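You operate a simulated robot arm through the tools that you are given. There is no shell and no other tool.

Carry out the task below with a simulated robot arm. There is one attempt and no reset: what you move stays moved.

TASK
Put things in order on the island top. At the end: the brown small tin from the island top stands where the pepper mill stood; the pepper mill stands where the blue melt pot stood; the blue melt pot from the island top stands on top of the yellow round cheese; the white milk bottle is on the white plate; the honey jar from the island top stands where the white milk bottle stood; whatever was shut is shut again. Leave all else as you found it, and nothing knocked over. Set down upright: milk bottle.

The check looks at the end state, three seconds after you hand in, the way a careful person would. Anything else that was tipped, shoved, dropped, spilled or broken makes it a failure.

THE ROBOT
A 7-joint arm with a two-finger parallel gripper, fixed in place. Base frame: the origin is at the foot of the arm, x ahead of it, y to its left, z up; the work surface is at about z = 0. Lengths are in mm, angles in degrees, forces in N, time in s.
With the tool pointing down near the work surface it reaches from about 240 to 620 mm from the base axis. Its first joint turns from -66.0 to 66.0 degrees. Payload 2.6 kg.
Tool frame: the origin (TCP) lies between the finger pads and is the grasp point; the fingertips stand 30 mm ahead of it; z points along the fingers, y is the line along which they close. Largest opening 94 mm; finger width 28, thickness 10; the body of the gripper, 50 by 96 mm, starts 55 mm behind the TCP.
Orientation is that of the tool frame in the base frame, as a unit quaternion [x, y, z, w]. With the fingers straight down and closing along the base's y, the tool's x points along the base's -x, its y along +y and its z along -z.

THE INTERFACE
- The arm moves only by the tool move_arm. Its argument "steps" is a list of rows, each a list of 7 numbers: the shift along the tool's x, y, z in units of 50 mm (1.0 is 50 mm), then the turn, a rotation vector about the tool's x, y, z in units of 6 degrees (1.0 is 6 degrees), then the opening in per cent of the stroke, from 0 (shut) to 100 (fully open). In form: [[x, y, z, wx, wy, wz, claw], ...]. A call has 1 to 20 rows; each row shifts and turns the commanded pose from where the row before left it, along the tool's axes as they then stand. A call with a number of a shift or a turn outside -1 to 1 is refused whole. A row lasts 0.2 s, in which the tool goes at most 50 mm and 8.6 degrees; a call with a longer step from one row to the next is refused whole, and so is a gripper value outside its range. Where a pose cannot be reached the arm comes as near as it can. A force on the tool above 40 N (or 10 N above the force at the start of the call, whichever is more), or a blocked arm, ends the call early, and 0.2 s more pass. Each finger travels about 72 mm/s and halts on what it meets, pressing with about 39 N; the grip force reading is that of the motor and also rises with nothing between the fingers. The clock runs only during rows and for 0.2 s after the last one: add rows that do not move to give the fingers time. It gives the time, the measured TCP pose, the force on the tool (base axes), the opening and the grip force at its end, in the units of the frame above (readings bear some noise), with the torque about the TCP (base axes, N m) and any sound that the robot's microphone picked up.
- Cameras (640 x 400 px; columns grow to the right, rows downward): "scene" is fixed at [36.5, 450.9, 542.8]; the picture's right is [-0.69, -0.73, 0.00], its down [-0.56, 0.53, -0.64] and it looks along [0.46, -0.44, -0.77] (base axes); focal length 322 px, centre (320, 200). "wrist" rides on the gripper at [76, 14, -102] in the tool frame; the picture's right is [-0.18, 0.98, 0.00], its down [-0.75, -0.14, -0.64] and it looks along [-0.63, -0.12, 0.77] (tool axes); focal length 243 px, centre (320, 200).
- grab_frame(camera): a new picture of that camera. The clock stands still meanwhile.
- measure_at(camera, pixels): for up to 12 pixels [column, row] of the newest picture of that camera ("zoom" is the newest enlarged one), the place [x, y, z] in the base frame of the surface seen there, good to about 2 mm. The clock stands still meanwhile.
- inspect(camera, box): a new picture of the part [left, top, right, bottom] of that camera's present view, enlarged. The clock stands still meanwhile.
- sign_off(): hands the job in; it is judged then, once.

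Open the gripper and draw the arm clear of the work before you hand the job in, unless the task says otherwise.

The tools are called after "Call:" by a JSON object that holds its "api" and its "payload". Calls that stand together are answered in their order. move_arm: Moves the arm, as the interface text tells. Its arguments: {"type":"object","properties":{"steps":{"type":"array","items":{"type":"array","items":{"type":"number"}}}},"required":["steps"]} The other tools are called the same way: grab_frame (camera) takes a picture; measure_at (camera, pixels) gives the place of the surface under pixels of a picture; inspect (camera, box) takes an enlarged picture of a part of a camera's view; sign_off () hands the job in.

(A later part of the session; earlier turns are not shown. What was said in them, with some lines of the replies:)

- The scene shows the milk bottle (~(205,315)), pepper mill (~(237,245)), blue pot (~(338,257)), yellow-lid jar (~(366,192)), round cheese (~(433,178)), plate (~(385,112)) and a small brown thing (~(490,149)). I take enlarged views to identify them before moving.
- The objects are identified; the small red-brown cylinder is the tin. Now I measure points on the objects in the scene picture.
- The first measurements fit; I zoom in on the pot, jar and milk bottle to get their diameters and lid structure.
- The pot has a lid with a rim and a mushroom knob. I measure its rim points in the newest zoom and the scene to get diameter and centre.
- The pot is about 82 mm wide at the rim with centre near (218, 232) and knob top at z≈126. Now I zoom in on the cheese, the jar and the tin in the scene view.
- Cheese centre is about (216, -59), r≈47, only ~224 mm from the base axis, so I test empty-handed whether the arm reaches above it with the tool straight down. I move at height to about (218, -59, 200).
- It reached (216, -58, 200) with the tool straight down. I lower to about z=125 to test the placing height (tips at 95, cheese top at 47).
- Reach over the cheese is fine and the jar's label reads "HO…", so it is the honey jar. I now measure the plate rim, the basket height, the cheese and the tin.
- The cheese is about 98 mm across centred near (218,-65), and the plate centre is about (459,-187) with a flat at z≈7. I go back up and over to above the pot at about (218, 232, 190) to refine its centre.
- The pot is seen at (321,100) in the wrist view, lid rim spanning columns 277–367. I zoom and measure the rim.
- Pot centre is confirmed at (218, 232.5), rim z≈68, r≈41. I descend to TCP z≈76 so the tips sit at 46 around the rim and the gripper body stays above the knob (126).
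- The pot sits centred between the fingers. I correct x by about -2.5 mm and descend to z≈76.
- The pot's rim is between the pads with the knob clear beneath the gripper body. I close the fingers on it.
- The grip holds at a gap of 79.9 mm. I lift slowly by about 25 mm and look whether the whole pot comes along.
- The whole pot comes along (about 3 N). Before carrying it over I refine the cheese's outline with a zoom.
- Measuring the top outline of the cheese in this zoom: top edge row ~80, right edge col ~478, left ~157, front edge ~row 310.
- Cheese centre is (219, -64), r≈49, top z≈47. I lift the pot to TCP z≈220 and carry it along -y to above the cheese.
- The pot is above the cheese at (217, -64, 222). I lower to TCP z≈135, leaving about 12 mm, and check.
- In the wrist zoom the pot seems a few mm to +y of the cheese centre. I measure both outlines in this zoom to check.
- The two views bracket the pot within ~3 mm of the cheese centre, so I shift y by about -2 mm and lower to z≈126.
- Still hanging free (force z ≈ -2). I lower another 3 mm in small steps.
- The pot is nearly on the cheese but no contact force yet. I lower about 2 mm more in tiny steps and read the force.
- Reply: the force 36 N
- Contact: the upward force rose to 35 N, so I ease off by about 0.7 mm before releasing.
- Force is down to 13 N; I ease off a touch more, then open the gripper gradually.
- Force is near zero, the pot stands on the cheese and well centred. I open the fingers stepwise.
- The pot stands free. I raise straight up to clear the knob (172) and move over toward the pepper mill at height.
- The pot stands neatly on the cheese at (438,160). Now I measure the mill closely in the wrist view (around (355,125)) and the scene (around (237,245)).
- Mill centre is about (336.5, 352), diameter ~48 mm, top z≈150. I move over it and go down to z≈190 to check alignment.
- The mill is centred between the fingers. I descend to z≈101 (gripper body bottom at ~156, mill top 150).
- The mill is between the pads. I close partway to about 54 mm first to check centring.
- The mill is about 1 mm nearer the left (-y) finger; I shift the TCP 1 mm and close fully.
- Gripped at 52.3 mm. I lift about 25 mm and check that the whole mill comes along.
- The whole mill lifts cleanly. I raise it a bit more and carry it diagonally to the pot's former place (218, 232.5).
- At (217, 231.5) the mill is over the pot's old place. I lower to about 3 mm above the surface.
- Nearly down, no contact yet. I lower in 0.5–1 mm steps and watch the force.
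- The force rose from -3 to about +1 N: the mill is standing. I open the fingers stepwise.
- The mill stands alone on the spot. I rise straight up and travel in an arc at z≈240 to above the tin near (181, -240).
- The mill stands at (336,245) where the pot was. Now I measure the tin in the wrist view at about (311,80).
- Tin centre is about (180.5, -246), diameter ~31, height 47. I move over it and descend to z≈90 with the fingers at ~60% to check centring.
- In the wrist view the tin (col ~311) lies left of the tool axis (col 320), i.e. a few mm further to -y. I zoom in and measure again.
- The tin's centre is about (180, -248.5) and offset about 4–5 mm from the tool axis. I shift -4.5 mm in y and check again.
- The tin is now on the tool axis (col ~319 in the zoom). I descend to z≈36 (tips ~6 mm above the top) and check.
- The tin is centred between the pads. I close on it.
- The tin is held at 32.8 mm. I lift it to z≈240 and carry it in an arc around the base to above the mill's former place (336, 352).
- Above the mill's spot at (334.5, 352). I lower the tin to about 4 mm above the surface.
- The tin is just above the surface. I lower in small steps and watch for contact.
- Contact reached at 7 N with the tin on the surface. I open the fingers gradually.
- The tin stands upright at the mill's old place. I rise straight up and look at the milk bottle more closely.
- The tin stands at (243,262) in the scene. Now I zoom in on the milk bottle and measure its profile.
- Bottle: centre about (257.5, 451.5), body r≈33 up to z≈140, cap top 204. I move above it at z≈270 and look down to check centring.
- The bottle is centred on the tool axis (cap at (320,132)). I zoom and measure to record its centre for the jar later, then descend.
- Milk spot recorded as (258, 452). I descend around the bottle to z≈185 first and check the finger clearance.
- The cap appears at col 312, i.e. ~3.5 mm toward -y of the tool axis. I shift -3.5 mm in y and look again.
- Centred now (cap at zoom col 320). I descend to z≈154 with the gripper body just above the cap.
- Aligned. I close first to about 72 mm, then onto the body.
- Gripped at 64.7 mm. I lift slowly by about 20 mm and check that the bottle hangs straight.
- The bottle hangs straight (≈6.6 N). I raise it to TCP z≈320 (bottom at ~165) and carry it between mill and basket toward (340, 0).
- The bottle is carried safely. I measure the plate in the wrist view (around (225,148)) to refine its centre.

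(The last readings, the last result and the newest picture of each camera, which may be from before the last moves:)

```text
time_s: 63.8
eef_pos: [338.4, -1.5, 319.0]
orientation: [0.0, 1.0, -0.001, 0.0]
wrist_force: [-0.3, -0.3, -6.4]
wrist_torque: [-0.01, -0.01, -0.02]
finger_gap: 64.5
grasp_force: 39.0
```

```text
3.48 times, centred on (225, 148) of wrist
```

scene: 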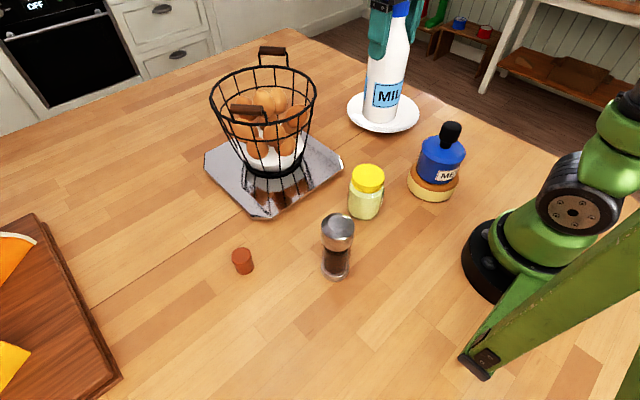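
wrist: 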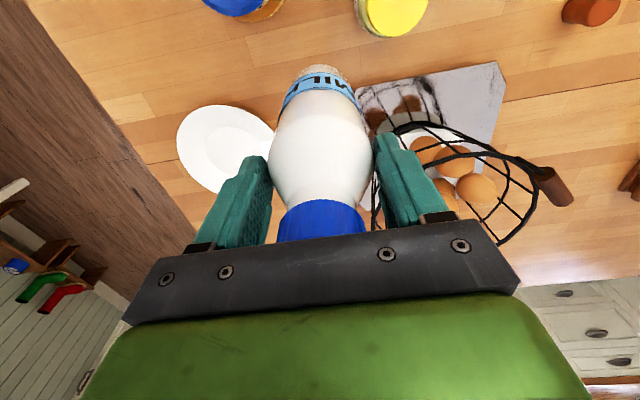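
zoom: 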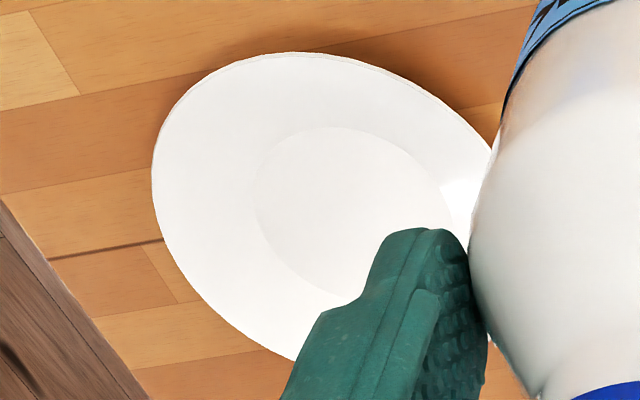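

Plate centre is about (460, -187), rim z≈25, flat z≈6. I move the bottle over it at the same height.

Call:
{"api": "move_arm", "payload": {"steps": [[-0.2, -0.3, 0, 0, 0, 0, 55], [-0.4, -0.62, 0, 0, 0, 0, 55], [-0.4, -0.62, 0, 0, 0, 0, 55], [-0.4, -0.62, 0, 0, 0, 0, 55], [-0.4, -0.62, 0, 0, 0, 0, 55], [-0.4, -0.62, 0, 0, 0, 0, 55], [-0.18, -0.3, 0, 0, 0, 0, 55], [0, 0, 0, 0, 0, 0, 55], [0, 0, 0, 0, 0, 0, 55]]}}

Call:
{"api": "grab_frame", "payload": {"camera": "scene"}}

Call:
{"api": "grab_frame", "payload": {"camera": "wrist"}}

```text
time_s: 65.8
eef_pos: [460.2, -183.8, 319.1]
orientation: [0.001, 1.0, 0.0, 0.0]
wrist_force: [0.1, 0.8, -6.1]
wrist_torque: [0.01, 0.02, 0.0]
finger_gap: 64.6
grasp_force: 39.2
```

```text
taken
```

scene: 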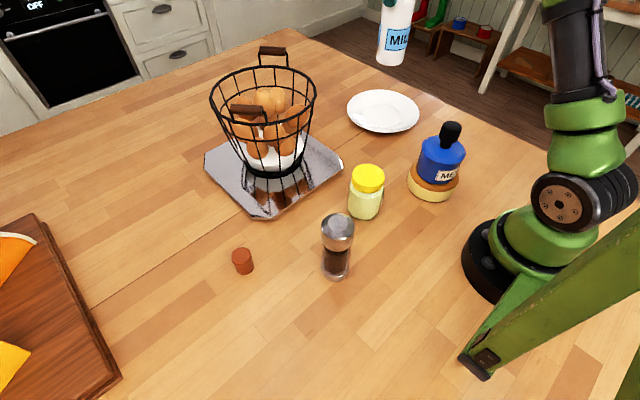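

```text
taken
```

wrist: 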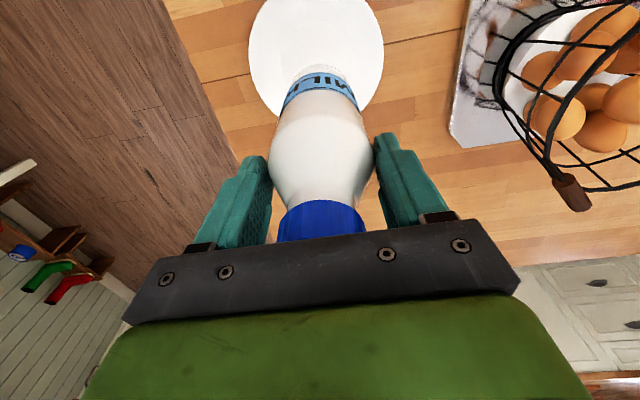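

Plate is below, its centre col ≈316 versus tool axis 320. I measure the plate rim from here.

Call:
{"api": "measure_at", "payload": {"camera": "wrist", "pixels": [[251, 40], [382, 40], [252, 60], [381, 60], [262, 85], [372, 85], [275, 5], [345, 2], [320, 40], [280, 30], [360, 30], [300, 55]]}}

Call:
{"api": "measure_at", "payload": {"camera": "scene", "pixels": [[348, 112], [349, 106], [418, 112], [384, 90], [384, 132], [365, 95], [405, 95], [362, 127], [405, 128], [370, 110], [400, 112], [384, 100]]}}

Call:
{"api": "inspect", "payload": {"camera": "scene", "box": [335, 75, 435, 145]}}

```text
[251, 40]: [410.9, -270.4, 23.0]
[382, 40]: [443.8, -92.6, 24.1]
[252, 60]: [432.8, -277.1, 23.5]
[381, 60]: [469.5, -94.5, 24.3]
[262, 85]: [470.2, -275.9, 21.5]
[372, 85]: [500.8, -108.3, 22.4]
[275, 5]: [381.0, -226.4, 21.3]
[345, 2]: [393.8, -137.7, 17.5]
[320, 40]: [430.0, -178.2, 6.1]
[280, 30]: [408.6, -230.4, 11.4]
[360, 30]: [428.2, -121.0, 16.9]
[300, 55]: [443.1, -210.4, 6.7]
```

```text
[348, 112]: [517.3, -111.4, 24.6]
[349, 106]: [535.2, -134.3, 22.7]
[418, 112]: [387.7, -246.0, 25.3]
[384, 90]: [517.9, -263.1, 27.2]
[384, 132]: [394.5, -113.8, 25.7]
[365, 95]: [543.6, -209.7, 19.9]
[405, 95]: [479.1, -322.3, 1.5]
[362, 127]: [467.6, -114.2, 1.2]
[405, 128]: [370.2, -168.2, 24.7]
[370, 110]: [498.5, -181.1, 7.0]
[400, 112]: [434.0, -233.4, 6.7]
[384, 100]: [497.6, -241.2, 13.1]
```

```text
5.71 times, centred on (385, 110) of scene
```

zoom: 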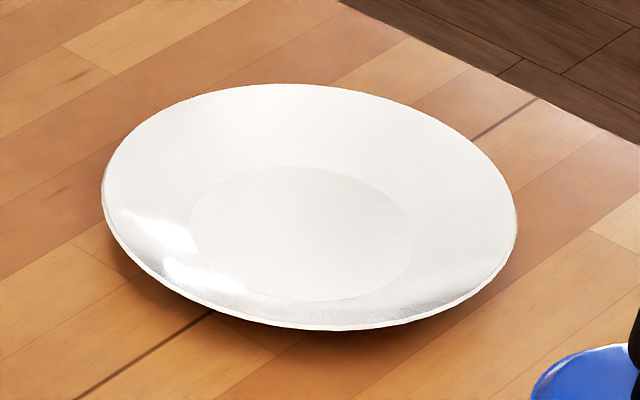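

The flat inner disc is visible in the zoom (cols 190–415, rows 167–300). I measure its boundary to get its centre and radius.

Call:
{"api": "measure_at", "payload": {"camera": "zoom", "pixels": [[192, 225], [413, 245], [295, 168], [320, 300], [225, 185], [375, 185], [225, 275], [385, 285], [302, 233], [104, 185], [515, 225], [290, 86]]}}

```text
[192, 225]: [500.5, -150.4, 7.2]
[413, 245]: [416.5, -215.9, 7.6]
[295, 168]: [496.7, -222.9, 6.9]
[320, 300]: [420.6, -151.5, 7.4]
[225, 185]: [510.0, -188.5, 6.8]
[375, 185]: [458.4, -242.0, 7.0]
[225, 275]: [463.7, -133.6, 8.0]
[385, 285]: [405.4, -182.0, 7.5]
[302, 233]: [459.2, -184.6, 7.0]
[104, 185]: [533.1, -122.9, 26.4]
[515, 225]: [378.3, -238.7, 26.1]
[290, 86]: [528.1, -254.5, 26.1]
```

The flat's centre is about (459, -186) with r≈53, so the bottle (r≈33) fits well. I lower to TCP z≈171, about 10 mm above the flat.

Call:
{"api": "move_arm", "payload": {"steps": [[0.02, -0.02, 0.3, 0, 0, 0, 55], [0, 0, 0.6, 0, 0, 0, 55], [0, 0, 0.7, 0, 0, 0, 55], [0, 0, 0.7, 0, 0, 0, 55], [0, 0, 0.45, 0, 0, 0, 55], [0, 0, 0.2, 0, 0, 0, 55], [0, 0, 0, 0, 0, 0, 55]]}}

Call:
{"api": "inspect", "payload": {"camera": "scene", "box": [320, 20, 460, 150]}}

Call:
{"api": "grab_frame", "payload": {"camera": "wrist"}}

```text
time_s: 67.4
eef_pos: [457.9, -186.9, 171.8]
orientation: [0.0, 1.0, 0.0, 0.0]
wrist_force: [0.1, 0.0, -5.4]
wrist_torque: [0.03, 0.03, -0.01]
finger_gap: 64.8
grasp_force: 38.9
```

```text
3.08 times, centred on (390, 85) of scene
```

zoom: 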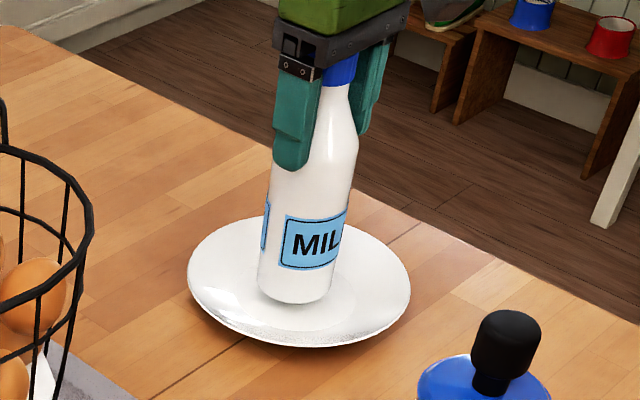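

```text
taken
```

wrist: 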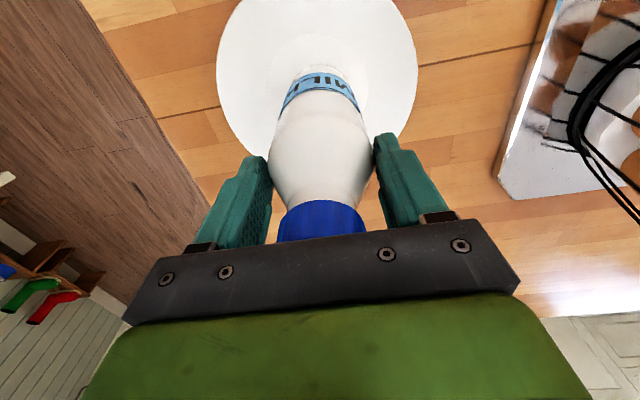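

The bottle hovers over the middle of the plate. I lower 7 mm more, then feel for contact.

Call:
{"api": "move_arm", "payload": {"steps": [[0, 0, 0.06, 0, 0, 0, 55], [0, 0, 0.05, 0, 0, 0, 55], [0, 0, 0.03, 0, 0, 0, 55], [0, 0, 0, 0, 0, 0, 55]]}}

```text
time_s: 68.4
eef_pos: [456.7, -187.4, 166.2]
orientation: [0.0, 1.0, 0.001, 0.001]
wrist_force: [-0.4, -0.6, -5.7]
wrist_torque: [-0.01, 0.03, 0.0]
finger_gap: 64.7
grasp_force: 38.1
```

Still hanging freely (-5.7 N). I lower about 2 mm more in small steps.

Call:
{"api": "move_arm", "payload": {"steps": [[0, 0, 0.02, 0, 0, 0, 55], [0, 0, 0.02, 0, 0, 0, 55], [0, 0, 0, 0, 0, 0, 55]]}}

```text
time_s: 69.2
eef_pos: [457.9, -187.7, 163.8]
orientation: [0.0, 1.0, 0.0, 0.0]
wrist_force: [0.2, 0.6, -5.6]
wrist_torque: [-0.02, 0.01, -0.05]
finger_gap: 64.6
grasp_force: 39.5
```

Not yet in contact; I go on by about 1.2 mm.

Call:
{"api": "move_arm", "payload": {"steps": [[0, 0, 0.012, 0, 0, 0, 55], [0, 0, 0.012, 0, 0, 0, 55], [0, 0, 0, 0, 0, 0, 55]]}}

```text
time_s: 70.0
eef_pos: [458.6, -187.0, 163.7]
orientation: [0.001, 1.0, -0.001, 0.0]
wrist_force: [-0.2, 0.5, -6.0]
wrist_torque: [-0.04, 0.0, -0.02]
finger_gap: 64.8
grasp_force: 38.9
```

Still about -6 N, no contact; another small descent of about 1.2 mm.

Call:
{"api": "move_arm", "payload": {"steps": [[0, 0, 0.012, 0, 0, 0, 55], [0, 0, 0.012, 0, 0, 0, 55], [0, 0, 0, 0, 0, 0, 55]]}}

Call:
{"api": "inspect", "payload": {"camera": "scene", "box": [340, 50, 440, 140]}}

```text
time_s: 70.8
eef_pos: [457.7, -186.8, 161.0]
orientation: [0.001, 1.0, 0.0, 0.0]
wrist_force: [0.2, 0.3, -5.9]
wrist_torque: [0.01, 0.02, -0.01]
finger_gap: 64.8
grasp_force: 39.2
```

```text
4.44 times, centred on (390, 95) of scene
```

zoom: 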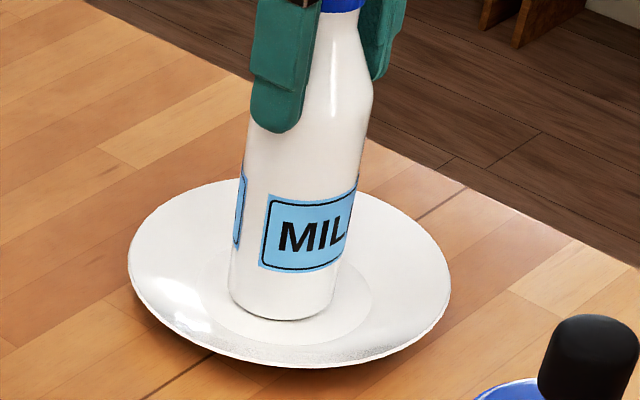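

The bottle is right above the flat. I lower another ~1 mm in tiny steps.

Call:
{"api": "move_arm", "payload": {"steps": [[0, 0, 0.01, 0, 0, 0, 55], [0, 0, 0.01, 0, 0, 0, 55], [0, 0, 0, 0, 0, 0, 55]]}}

```text
time_s: 71.6
eef_pos: [456.6, -186.7, 160.4]
orientation: [0.0, 1.0, 0.0, 0.0]
wrist_force: [0.3, 0.5, -6.3]
wrist_torque: [-0.03, 0.04, -0.01]
finger_gap: 64.9
grasp_force: 39.0
```

No contact yet (-6.3 N). Another ~1 mm.

Call:
{"api": "move_arm", "payload": {"steps": [[0, 0, 0.01, 0, 0, 0, 55], [0, 0, 0.01, 0, 0, 0, 55], [0, 0, 0, 0, 0, 0, 55]]}}

```text
time_s: 72.4
eef_pos: [456.5, -186.6, 162.2]
orientation: [0.0, 1.0, 0.0, 0.001]
wrist_force: [0.2, -0.5, -1.5]
wrist_torque: [0.08, 0.06, 0.04]
finger_gap: 64.9
grasp_force: 39.1
```

The load dropped from -6 to -1.5 N: contact. I lower 0.3 mm more and open gradually.

Call:
{"api": "move_arm", "payload": {"steps": [[0, 0, 0.006, 0, 0, 0, 55], [0, 0, 0, 0, 0, 0, 55]]}}

```text
time_s: 73.0
eef_pos: [457.4, -187.5, 160.7]
orientation: [0.001, 1.0, -0.001, 0.002]
wrist_force: [-3.0, 0.3, 13.1]
wrist_torque: [0.44, 0.48, 0.07]
finger_gap: 64.7
grasp_force: 39.1
```

The plate now carries the bottle (13 N). I ease off a hair and open the fingers.

Call:
{"api": "move_arm", "payload": {"steps": [[0, 0, -0.005, 0, 0, 0, 55], [0, 0, 0, 0, 0, 0, 72], [0, 0, 0, 0, 0, 0, 78], [0, 0, 0, 0, 0, 0, 90], [0, 0, 0, 0, 0, 0, 100], [0, 0, 0, 0, 0, 0, 100]]}}

Call:
{"api": "grab_frame", "payload": {"camera": "wrist"}}

Call:
{"api": "inspect", "payload": {"camera": "scene", "box": [320, 20, 460, 150]}}

```text
time_s: 74.4
eef_pos: [457.8, -186.1, 160.1]
orientation: [0.0, 1.0, 0.0, -0.001]
wrist_force: [0.0, 0.4, -0.4]
wrist_torque: [0.0, 0.0, 0.01]
finger_gap: 94.1
grasp_force: 0.2
```

```text
taken
```

wrist: 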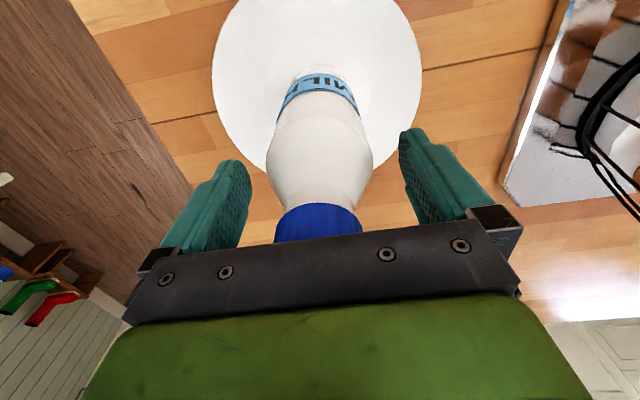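

```text
3.08 times, centred on (390, 85) of scene
```

zoom: 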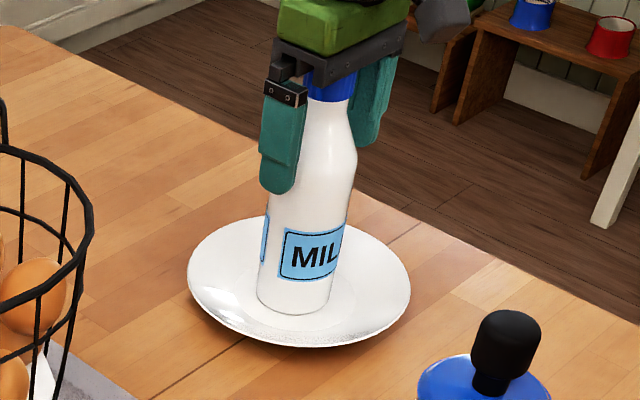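

The bottle stands upright on the plate. I rise straight up and travel to above the honey jar at about (277, 96).

Call:
{"api": "move_arm", "payload": {"steps": [[0, 0, -0.3, 0, 0, 0, 100], [0, 0, -0.6, 0, 0, 0, 100], [0, 0, -0.8, 0, 0, 0, 100], [0, 0, -0.8, 0, 0, 0, 100], [0.2, 0.3, 0, 0, 0, 0, 100], [0.45, 0.7, 0, 0, 0, 0, 100], [0.45, 0.7, 0, 0, 0, 0, 100], [0.45, 0.7, 0, 0, 0, 0, 100], [0.45, 0.7, 0, 0, 0, 0, 100], [0.45, 0.7, 0, 0, 0, 0, 100], [0.45, 0.7, 0, 0, 0, 0, 100], [0.45, 0.7, 0, 0, 0, 0, 100], [0.27, 0.46, 0, 0, 0, 0, 100], [0, 0, 0.8, 0, 0, 0, 100], [0, 0, 0.8, 0, 0, 0, 100], [0, 0, 0, 0, 0, 0, 100]]}}

Call:
{"api": "grab_frame", "payload": {"camera": "wrist"}}

Call:
{"api": "grab_frame", "payload": {"camera": "scene"}}

```text
time_s: 77.8
eef_pos: [279.9, 95.4, 201.7]
orientation: [0.001, 1.0, 0.0, 0.0]
wrist_force: [-0.1, 0.0, 0.4]
wrist_torque: [0.02, 0.0, 0.02]
finger_gap: 94.0
grasp_force: 0.0
```

```text
taken
```

wrist: 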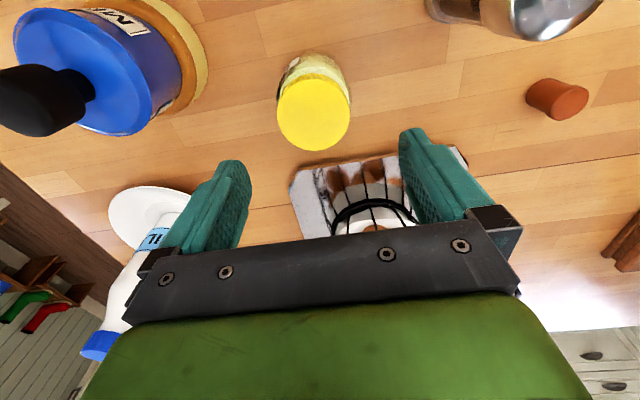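

```text
taken
```

scene: 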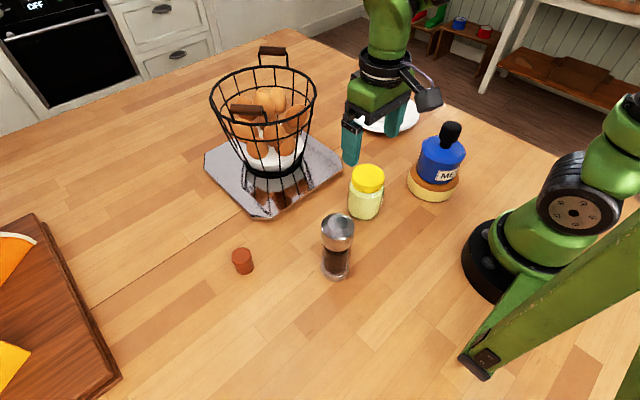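

The jar's lid is at (314,114). I measure its lid and body outline here.

Call:
{"api": "inspect", "payload": {"camera": "wrist", "box": [264, 40, 364, 160]}}

Call:
{"api": "measure_at", "payload": {"camera": "wrist", "pixels": [[278, 115], [349, 115], [314, 82], [314, 148], [290, 90], [340, 92], [290, 140], [338, 140], [282, 80], [346, 80], [314, 56], [314, 115]]}}

Call:
{"api": "inspect", "payload": {"camera": "scene", "box": [325, 155, 405, 230]}}

```text
3.33 times, centred on (314, 100) of wrist
```

zoom: 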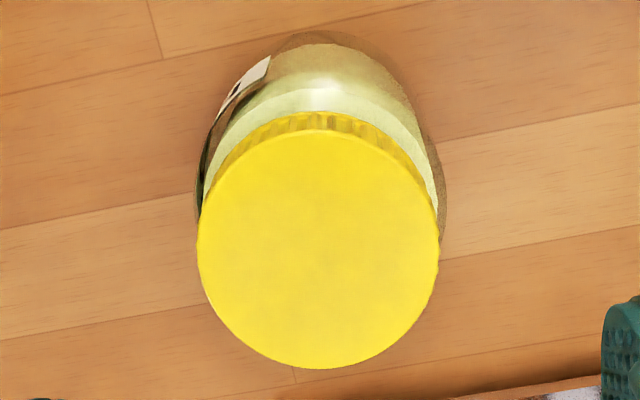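

```text
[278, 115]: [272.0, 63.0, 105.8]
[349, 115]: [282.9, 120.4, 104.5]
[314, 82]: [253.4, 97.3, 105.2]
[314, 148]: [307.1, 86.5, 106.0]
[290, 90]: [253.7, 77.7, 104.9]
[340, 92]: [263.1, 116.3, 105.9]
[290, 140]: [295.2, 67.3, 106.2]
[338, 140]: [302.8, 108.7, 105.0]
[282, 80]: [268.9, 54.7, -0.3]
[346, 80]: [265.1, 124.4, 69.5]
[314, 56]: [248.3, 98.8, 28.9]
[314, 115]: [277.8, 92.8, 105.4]
```

```text
5.33 times, centred on (365, 192) of scene
```

zoom: 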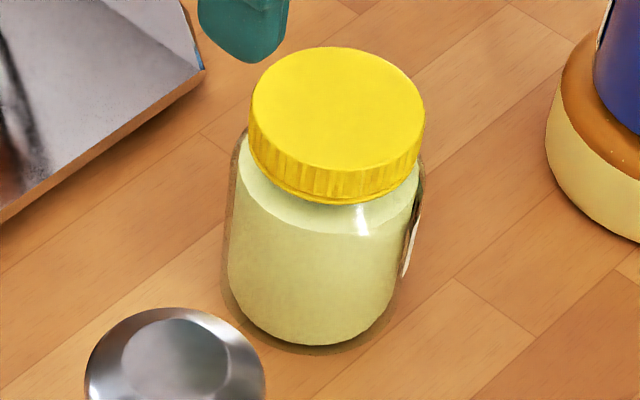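

Jar centre is about (278.5, 92.5), lid top z≈106, body about 66 mm wide. I shift (-2.5, -4) mm and descend to z≈145 to re-check centring.

Call:
{"api": "move_arm", "payload": {"steps": [[0.05, -0.08, 0.3, 0, 0, 0, 100], [0, 0, 0.5, 0, 0, 0, 100], [0, 0, 0.33, 0, 0, 0, 100], [0, 0, 0, 0, 0, 0, 100], [0, 0, 0, 0, 0, 0, 100]]}}

Call:
{"api": "inspect", "payload": {"camera": "wrist", "box": [220, 50, 420, 220]}}

```text
time_s: 79.0
eef_pos: [275.0, 91.1, 148.5]
orientation: [0.0, 1.0, 0.001, 0.0]
wrist_force: [0.6, 0.3, -0.4]
wrist_torque: [0.0, -0.01, -0.02]
finger_gap: 93.9
grasp_force: 0.0
```

```text
2.35 times, centred on (320, 135) of wrist
```

zoom: 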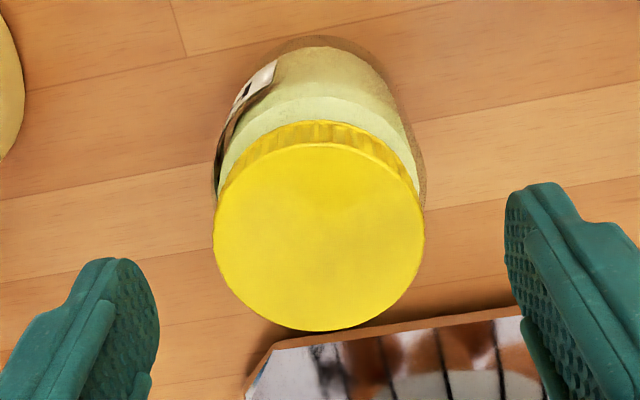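

The jar is centred (lid col 319, row matches the tool axis). I descend to z≈57 with the gripper body just above the lid.

Call:
{"api": "move_arm", "payload": {"steps": [[0, 0, 0.4, 0, 0, 0, 100], [0, 0, 0.5, 0, 0, 0, 100], [0, 0, 0.5, 0, 0, 0, 100], [0, 0, 0.3, 0, 0, 0, 100], [0, 0, 0.12, 0, 0, 0, 100], [0, 0, 0, 0, 0, 0, 100]]}}

Call:
{"api": "grab_frame", "payload": {"camera": "wrist"}}

Call:
{"api": "inspect", "payload": {"camera": "scene", "box": [300, 120, 440, 240]}}

```text
time_s: 80.4
eef_pos: [274.3, 90.5, 56.3]
orientation: [0.0, 1.0, 0.0, 0.0]
wrist_force: [-0.6, 0.6, 0.5]
wrist_torque: [0.01, 0.03, -0.03]
finger_gap: 94.1
grasp_force: 0.0
```

```text
taken
```

wrist: 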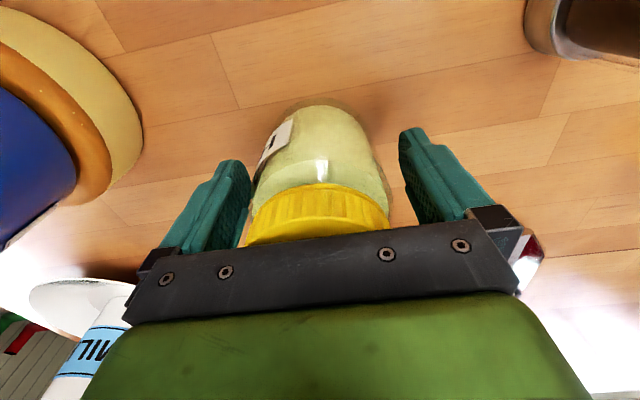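

```text
3.33 times, centred on (370, 180) of scene
```

zoom: 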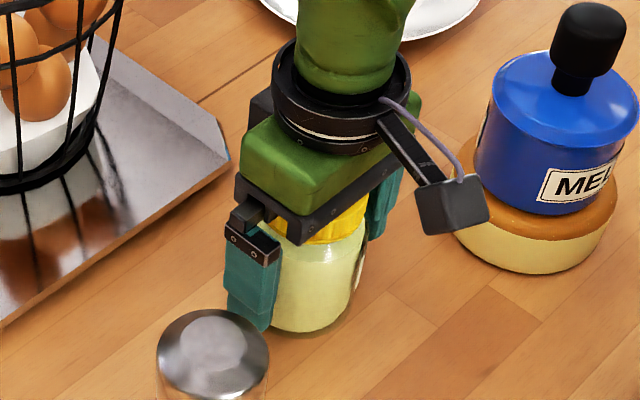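

The fingers straddle the jar. I close on its body.

Call:
{"api": "move_arm", "payload": {"steps": [[0, 0, 0, 0, 0, 0, 85], [0, 0, 0, 0, 0, 0, 76], [0, 0, 0, 0, 0, 0, 70], [0, 0, 0, 0, 0, 0, 60], [0, 0, 0, 0, 0, 0, 50], [0, 0, 0, 0, 0, 0, 50]]}}

Call:
{"api": "grab_frame", "payload": {"camera": "wrist"}}

```text
time_s: 81.8
eef_pos: [274.2, 90.0, 56.8]
orientation: [0.0, 1.0, 0.0, 0.0]
wrist_force: [0.7, -0.8, -0.6]
wrist_torque: [-0.03, -0.02, 0.0]
finger_gap: 73.1
grasp_force: 38.9
```

```text
taken
```

wrist: 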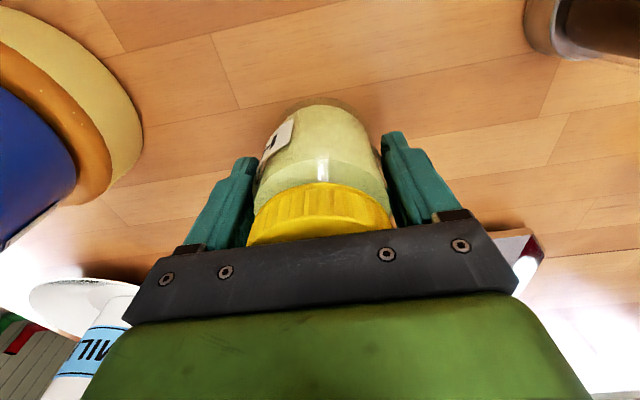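

Gripped at 73.1 mm. I lift about 20 mm slowly and check.

Call:
{"api": "move_arm", "payload": {"steps": [[0, 0, -0.06, 0, 0, 0, 50], [0, 0, -0.14, 0, 0, 0, 50], [0, 0, -0.2, 0, 0, 0, 50], [0, 0, 0, 0, 0, 0, 50]]}}

Call:
{"api": "inspect", "payload": {"camera": "scene", "box": [300, 120, 440, 240]}}

Call:
{"api": "grab_frame", "payload": {"camera": "wrist"}}

```text
time_s: 82.8
eef_pos: [274.6, 92.7, 75.8]
orientation: [0.0, 1.0, -0.001, -0.001]
wrist_force: [0.4, 1.2, -4.0]
wrist_torque: [0.01, 0.01, -0.02]
finger_gap: 73.3
grasp_force: 39.0
```

```text
3.33 times, centred on (370, 180) of scene
```

zoom: 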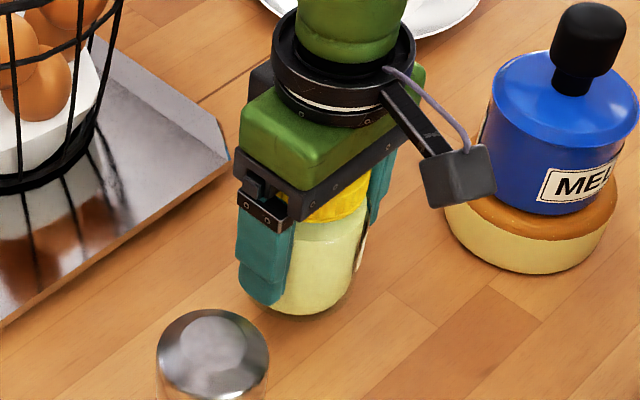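

```text
taken
```

wrist: 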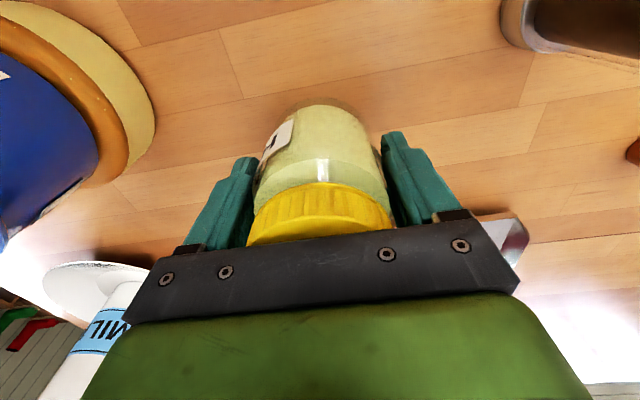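

The jar lifts cleanly. I raise it to z≈230 and carry it past the mill to the milk bottle's former place (258, 452).

Call:
{"api": "move_arm", "payload": {"steps": [[0, 0, -0.4, 0, 0, 0, 50], [0, 0, -0.7, 0, 0, 0, 50], [0, 0, -0.8, 0, 0, 0, 50], [0, 0, -0.7, 0, 0, 0, 50], [0, 0, -0.48, 0, 0, 0, 50], [-0.07, 0.3, 0, 0, 0, 0, 50], [-0.138, 0.594, 0, 0, 0, 0, 50], [-0.138, 0.594, 0, 0, 0, 0, 50], [-0.138, 0.594, 0, 0, 0, 0, 50], [-0.138, 0.594, 0, 0, 0, 0, 50], [-0.068, 0.594, 0, 0, 0, 0, 50], [0.154, 0.606, 0, 0, 0, 0, 50], [0.154, 0.606, 0, 0, 0, 0, 50], [0.154, 0.606, 0, 0, 0, 0, 50], [0.154, 0.606, 0, 0, 0, 0, 50], [0.154, 0.606, 0, 0, 0, 0, 50], [0.154, 0.606, 0, 0, 0, 0, 50], [0.154, 0.3, 0, 0, 0, 0, 50], [0, 0, 0, 0, 0, 0, 50]]}}

Call:
{"api": "grab_frame", "payload": {"camera": "scene"}}

Call:
{"api": "grab_frame", "payload": {"camera": "wrist"}}

```text
time_s: 86.8
eef_pos: [256.2, 453.3, 230.6]
orientation: [0.001, 1.0, 0.001, 0.0]
wrist_force: [-0.4, 0.0, -4.6]
wrist_torque: [0.01, 0.03, 0.0]
finger_gap: 73.0
grasp_force: 39.4
```

```text
taken
```

scene: 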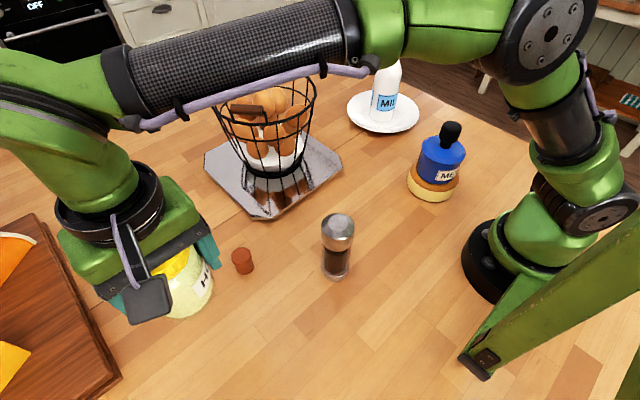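

```text
taken
```

wrist: 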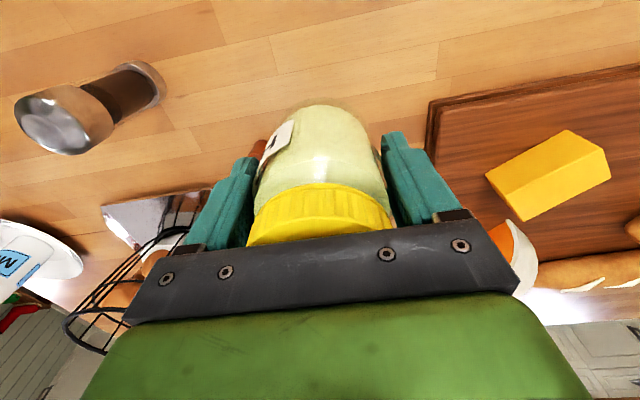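

I'm over the milk spot at (256, 453). Before lowering I check where the cutting board's edge lies relative to the fingers.

Call:
{"api": "measure_at", "payload": {"camera": "wrist", "pixels": [[436, 105], [430, 140], [428, 170], [425, 200], [450, 120], [440, 190], [500, 85], [545, 160], [258, 148], [465, 100], [440, 60], [480, 95]]}}

Call:
{"api": "measure_at", "payload": {"camera": "scene", "pixels": [[98, 330], [118, 378], [80, 290], [60, 255], [50, 230], [105, 355], [90, 340]]}}

```text
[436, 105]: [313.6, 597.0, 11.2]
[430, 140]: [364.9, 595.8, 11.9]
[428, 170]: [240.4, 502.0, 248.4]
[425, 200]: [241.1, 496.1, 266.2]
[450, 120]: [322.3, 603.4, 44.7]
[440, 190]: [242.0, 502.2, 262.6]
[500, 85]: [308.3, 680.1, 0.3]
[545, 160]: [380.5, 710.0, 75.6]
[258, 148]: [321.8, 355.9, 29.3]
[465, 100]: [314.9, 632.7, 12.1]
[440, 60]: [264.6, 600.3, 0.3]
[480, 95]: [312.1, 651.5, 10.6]
```

```text
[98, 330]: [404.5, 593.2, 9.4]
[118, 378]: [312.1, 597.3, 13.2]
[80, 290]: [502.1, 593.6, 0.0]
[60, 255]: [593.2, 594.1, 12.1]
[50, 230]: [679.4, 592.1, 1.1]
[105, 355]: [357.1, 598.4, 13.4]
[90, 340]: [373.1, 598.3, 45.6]
```

The board is far away (y≥593). I lower the jar to about 5 mm above the surface.

Call:
{"api": "move_arm", "payload": {"steps": [[0, 0, 0.3, 0, 0, 0, 50], [0, 0, 0.6, 0, 0, 0, 50], [0, 0, 0.7, 0, 0, 0, 50], [0, 0, 0.7, 0, 0, 0, 50], [0, 0, 0.6, 0, 0, 0, 50], [0, 0, 0.35, 0, 0, 0, 50], [0, 0, 0.12, 0, 0, 0, 50], [0, 0, 0, 0, 0, 0, 50]]}}

Call:
{"api": "inspect", "payload": {"camera": "scene", "box": [100, 220, 280, 370]}}

Call:
{"api": "grab_frame", "payload": {"camera": "wrist"}}

```text
time_s: 88.6
eef_pos: [252.6, 452.6, 61.1]
orientation: [0.0, 1.0, 0.0, -0.001]
wrist_force: [0.7, 0.3, -4.4]
wrist_torque: [0.0, -0.02, 0.03]
finger_gap: 73.4
grasp_force: 39.2
```

```text
2.67 times, centred on (190, 295) of scene
```

zoom: 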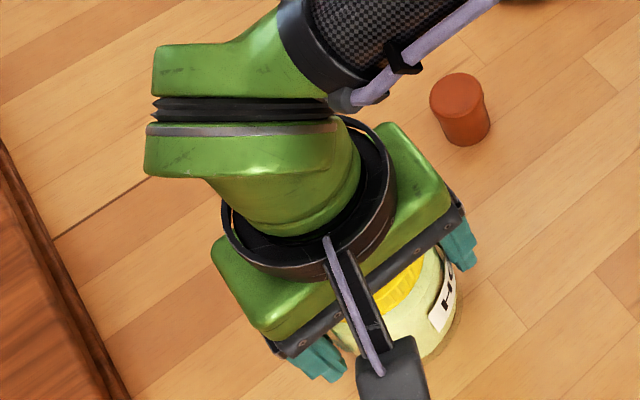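

```text
taken
```

wrist: 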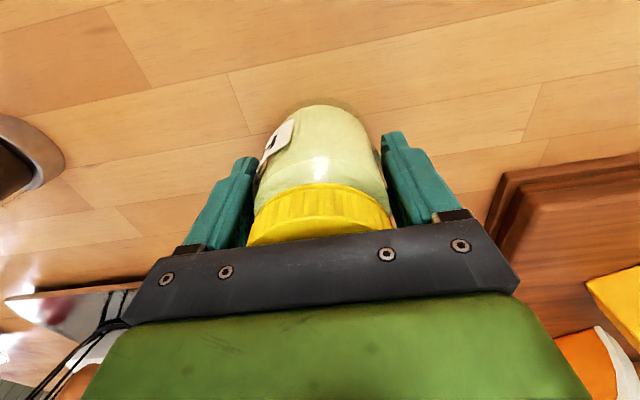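

Just above the surface now; I lower 2.5 mm and read the pose again, since x read 252.6 this time.

Call:
{"api": "move_arm", "payload": {"steps": [[0, 0, 0.025, 0, 0, 0, 50], [0, 0, 0.025, 0, 0, 0, 50], [0, 0, 0, 0, 0, 0, 50], [0, 0, 0, 0, 0, 0, 50]]}}

```text
time_s: 89.6
eef_pos: [255.2, 451.8, 60.7]
orientation: [0.0, 1.0, 0.0, 0.0]
wrist_force: [0.5, -0.1, -4.7]
wrist_torque: [0.0, 0.01, -0.01]
finger_gap: 73.2
grasp_force: 38.6
```

Pose (255, 452) is fine; I nudge x by +1.5 mm and lower about 1.5 mm more.

Call:
{"api": "move_arm", "payload": {"steps": [[-0.03, 0, 0.0, 0, 0, 0, 50], [0, 0, 0.015, 0, 0, 0, 50], [0, 0, 0.015, 0, 0, 0, 50], [0, 0, 0, 0, 0, 0, 50]]}}

```text
time_s: 90.6
eef_pos: [256.3, 450.9, 58.0]
orientation: [0.0, 1.0, 0.0, 0.0]
wrist_force: [0.6, 0.0, -4.8]
wrist_torque: [0.01, 0.04, 0.02]
finger_gap: 73.1
grasp_force: 39.2
```

No contact yet (-4.8 N). Another ~1 mm.

Call:
{"api": "move_arm", "payload": {"steps": [[0, 0, 0.01, 0, 0, 0, 50], [0, 0, 0.01, 0, 0, 0, 50], [0, 0, 0, 0, 0, 0, 50]]}}

```text
time_s: 91.4
eef_pos: [257.1, 452.6, 56.6]
orientation: [0.0, 1.0, 0.001, 0.0]
wrist_force: [-1.1, -0.4, -5.1]
wrist_torque: [-0.02, 0.02, -0.03]
finger_gap: 73.2
grasp_force: 39.0
```

Still hanging; another ~0.8 mm.

Call:
{"api": "move_arm", "payload": {"steps": [[0, 0, 0.008, 0, 0, 0, 50], [0, 0, 0.008, 0, 0, 0, 50], [0, 0, 0, 0, 0, 0, 50]]}}

```text
time_s: 92.2
eef_pos: [257.3, 453.0, 56.8]
orientation: [0.001, 1.0, 0.001, 0.001]
wrist_force: [-1.5, -4.8, 13.2]
wrist_torque: [-0.39, 0.09, -0.06]
finger_gap: 72.8
grasp_force: 38.5
```

Contact (13 N). I ease off slightly and open the fingers gradually.

Call:
{"api": "move_arm", "payload": {"steps": [[0, 0, -0.005, 0, 0, 0, 50], [0, 0, 0, 0, 0, 0, 80], [0, 0, 0, 0, 0, 0, 86], [0, 0, 0, 0, 0, 0, 95], [0, 0, 0, 0, 0, 0, 100], [0, 0, 0, 0, 0, 0, 100]]}}

Call:
{"api": "grab_frame", "payload": {"camera": "wrist"}}

```text
time_s: 93.6
eef_pos: [256.7, 452.5, 57.2]
orientation: [0.0, 1.0, 0.0, 0.0]
wrist_force: [-0.9, 0.6, 0.0]
wrist_torque: [-0.01, 0.01, -0.01]
finger_gap: 94.1
grasp_force: 0.0
```

```text
taken
```

wrist: 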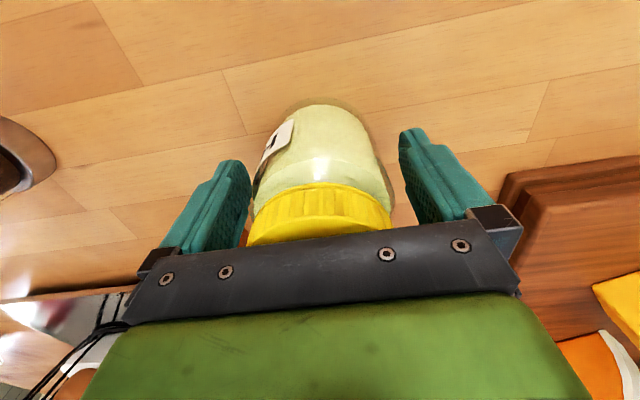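

The jar stands free. I rise straight up, then draw the arm to a clear spot to view the whole scene.

Call:
{"api": "move_arm", "payload": {"steps": [[0, 0, -0.3, 0, 0, 0, 100], [0, 0, -0.7, 0, 0, 0, 100], [0, 0, -0.8, 0, 0, 0, 100], [0, 0, -0.8, 0, 0, 0, 100], [0, 0, -0.8, 0, 0, 0, 100], [0, 0, -0.8, 0, 0, 0, 100], [0, 0, -0.6, 0, 0, 0, 100], [-0.1, -0.8, 0, 0, 0, 0, 100], [-0.1, -0.8, 0, 0, 0, 0, 100], [-0.1, -0.8, 0, 0, 0, 0, 100], [-0.1, -0.8, 0, 0, 0, 0, 100], [-0.1, -0.8, 0, 0, 0, 0, 100], [-0.1, -0.8, 0, 0, 0, 0, 100], [-0.1, -0.8, 0, 0, 0, 0, 100], [0, 0, 0, 0, 0, 0, 100]]}}

Call:
{"api": "grab_frame", "payload": {"camera": "scene"}}

Call:
{"api": "grab_frame", "payload": {"camera": "wrist"}}

```text
time_s: 96.8
eef_pos: [294.0, 172.3, 296.7]
orientation: [0.0, 1.0, 0.0, 0.001]
wrist_force: [-0.7, -0.1, -0.3]
wrist_torque: [0.02, 0.0, 0.02]
finger_gap: 93.9
grasp_force: 0.2
```

```text
taken
```

scene: 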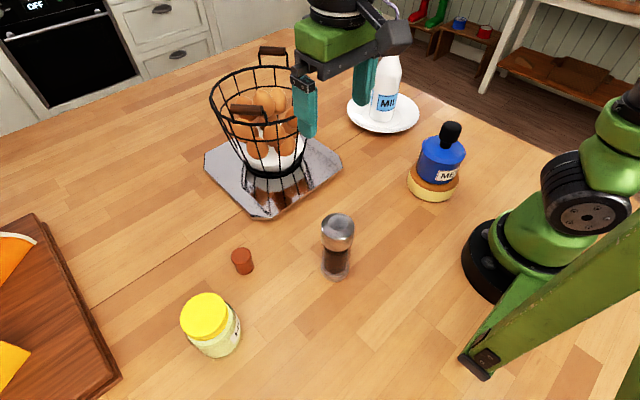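

```text
taken
```

wrist: 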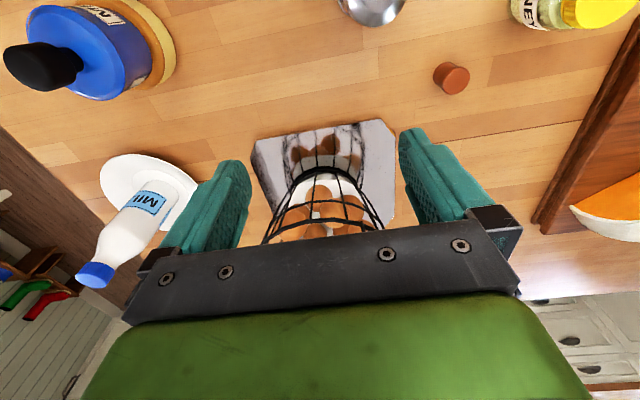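

All items stand. I verify the final positions of jar, mill and tin by measuring.

Call:
{"api": "measure_at", "payload": {"camera": "scene", "pixels": [[206, 313], [183, 318], [228, 312], [204, 296], [208, 335], [219, 356], [338, 224], [324, 230], [353, 230], [335, 279], [242, 254], [244, 274]]}}

Call:
{"api": "inspect", "payload": {"camera": "scene", "box": [160, 210, 380, 370]}}

Call:
{"api": "inspect", "payload": {"camera": "scene", "box": [330, 40, 500, 210]}}

Call:
{"api": "measure_at", "payload": {"camera": "wrist", "pixels": [[600, 10], [452, 80], [372, 10], [436, 80], [468, 80], [452, 66], [452, 93]]}}

```text
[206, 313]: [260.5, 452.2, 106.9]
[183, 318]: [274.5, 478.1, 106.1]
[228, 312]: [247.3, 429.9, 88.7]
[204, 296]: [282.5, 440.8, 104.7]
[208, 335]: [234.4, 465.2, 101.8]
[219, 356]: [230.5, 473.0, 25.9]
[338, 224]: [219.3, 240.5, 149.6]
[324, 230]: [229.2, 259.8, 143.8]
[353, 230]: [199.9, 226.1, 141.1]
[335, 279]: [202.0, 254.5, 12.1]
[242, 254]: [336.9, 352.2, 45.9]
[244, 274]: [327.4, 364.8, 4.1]
```

```text
2.50 times, centred on (270, 290) of scene
```

zoom: 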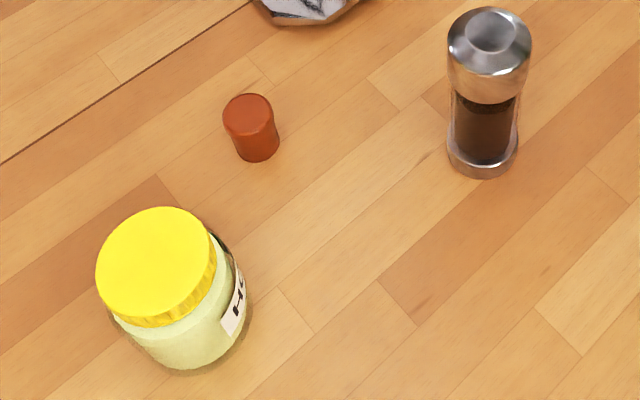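

```text
2.35 times, centred on (415, 125) of scene
```

zoom: 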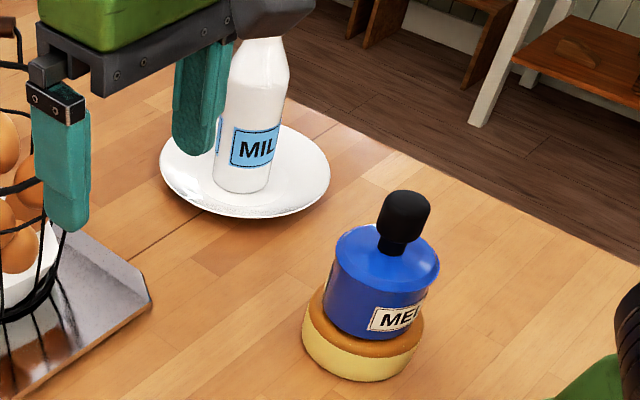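

```text
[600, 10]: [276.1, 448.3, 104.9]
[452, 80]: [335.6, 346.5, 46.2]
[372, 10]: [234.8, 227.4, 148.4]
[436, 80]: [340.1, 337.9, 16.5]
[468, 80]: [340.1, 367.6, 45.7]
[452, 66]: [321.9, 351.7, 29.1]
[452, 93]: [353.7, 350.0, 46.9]
```

Everything is within a few mm of its goal. I check that the cheese and plate did not shift, using the same zoom boxes as before.

Call:
{"api": "inspect", "payload": {"camera": "scene", "box": [395, 145, 475, 205]}}

Call:
{"api": "inspect", "payload": {"camera": "scene", "box": [335, 75, 435, 145]}}

```text
6.67 times, centred on (435, 175) of scene
```

zoom: 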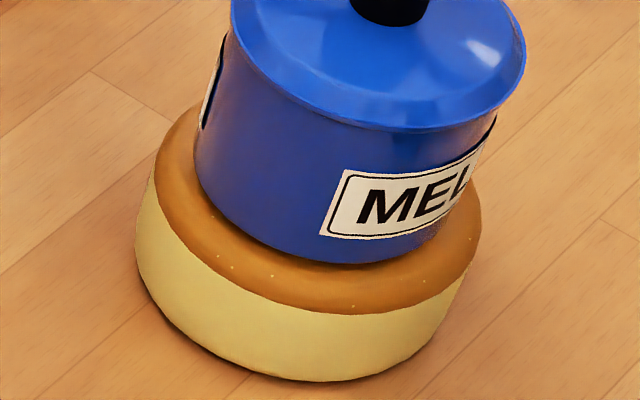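

```text
5.71 times, centred on (385, 110) of scene
```

zoom: 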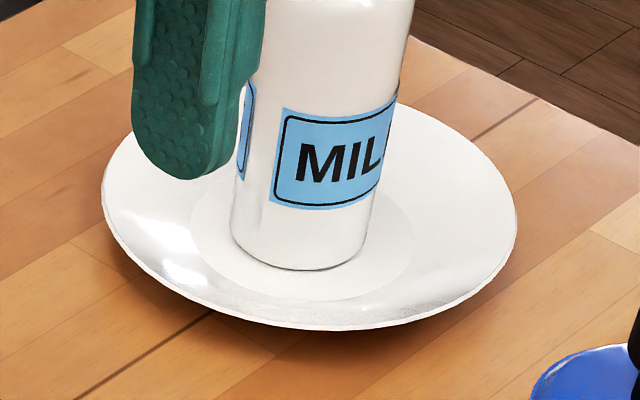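

Cheese and plate outlines match the earlier views, and pot and bottle stand well on them. I bring the open gripper back near its starting pose, clear of everything.

Call:
{"api": "move_arm", "payload": {"steps": [[0.2, 0.53, 0, 0, 0, 0, 100], [0.2, 0.53, 0, 0, 0, 0, 100], [0.2, 0.53, 0, 0, 0, 0, 100], [0.2, 0.53, -0.1, 0, 0, 0, 100], [0, 0, 0, 0, 0, 0, 100]]}}

Call:
{"api": "grab_frame", "payload": {"camera": "scene"}}

```text
time_s: 98.0
eef_pos: [250.4, 280.5, 300.4]
orientation: [0.0, 1.0, 0.0, 0.0]
wrist_force: [-0.2, 0.7, -0.5]
wrist_torque: [-0.01, -0.01, 0.01]
finger_gap: 93.9
grasp_force: 0.1
```

```text
taken
```

scene: 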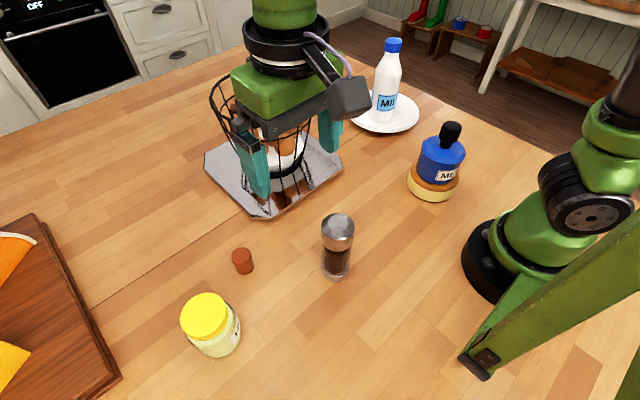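

The final picture shows the bottle upright on the plate (387,85), the pot on the cheese (440,165), the mill at (337,247), the tin at (243,262) and the jar at (210,325). The gripper is open and clear, so I hand the job in.

Call:
{"api": "sign_off", "payload": {}}

```text
The job is handed in.
```

The island top is in order and the job is handed in. I don't have the check's verdict. In the final pictures everything stands upright and nothing was knocked over.

| Item | Where it stands now |
|---|---|
| Brown small tin | Where the pepper mill stood |
| Pepper mill | Where the blue melt pot stood, within about 5 mm |
| Blue melt pot | Centred on top of the yellow round cheese, lid on |
| White milk bottle | Upright in the middle of the white plate |
| Honey jar | Where the milk bottle stood |

The cheese and plate match their earlier views, so they don't appear to have shifted. The cheese took about 35 N for a moment while I set the pot down. I opened no lids or doors, so there was nothing to shut again. The gripper is open and back near its starting position, clear of the work.
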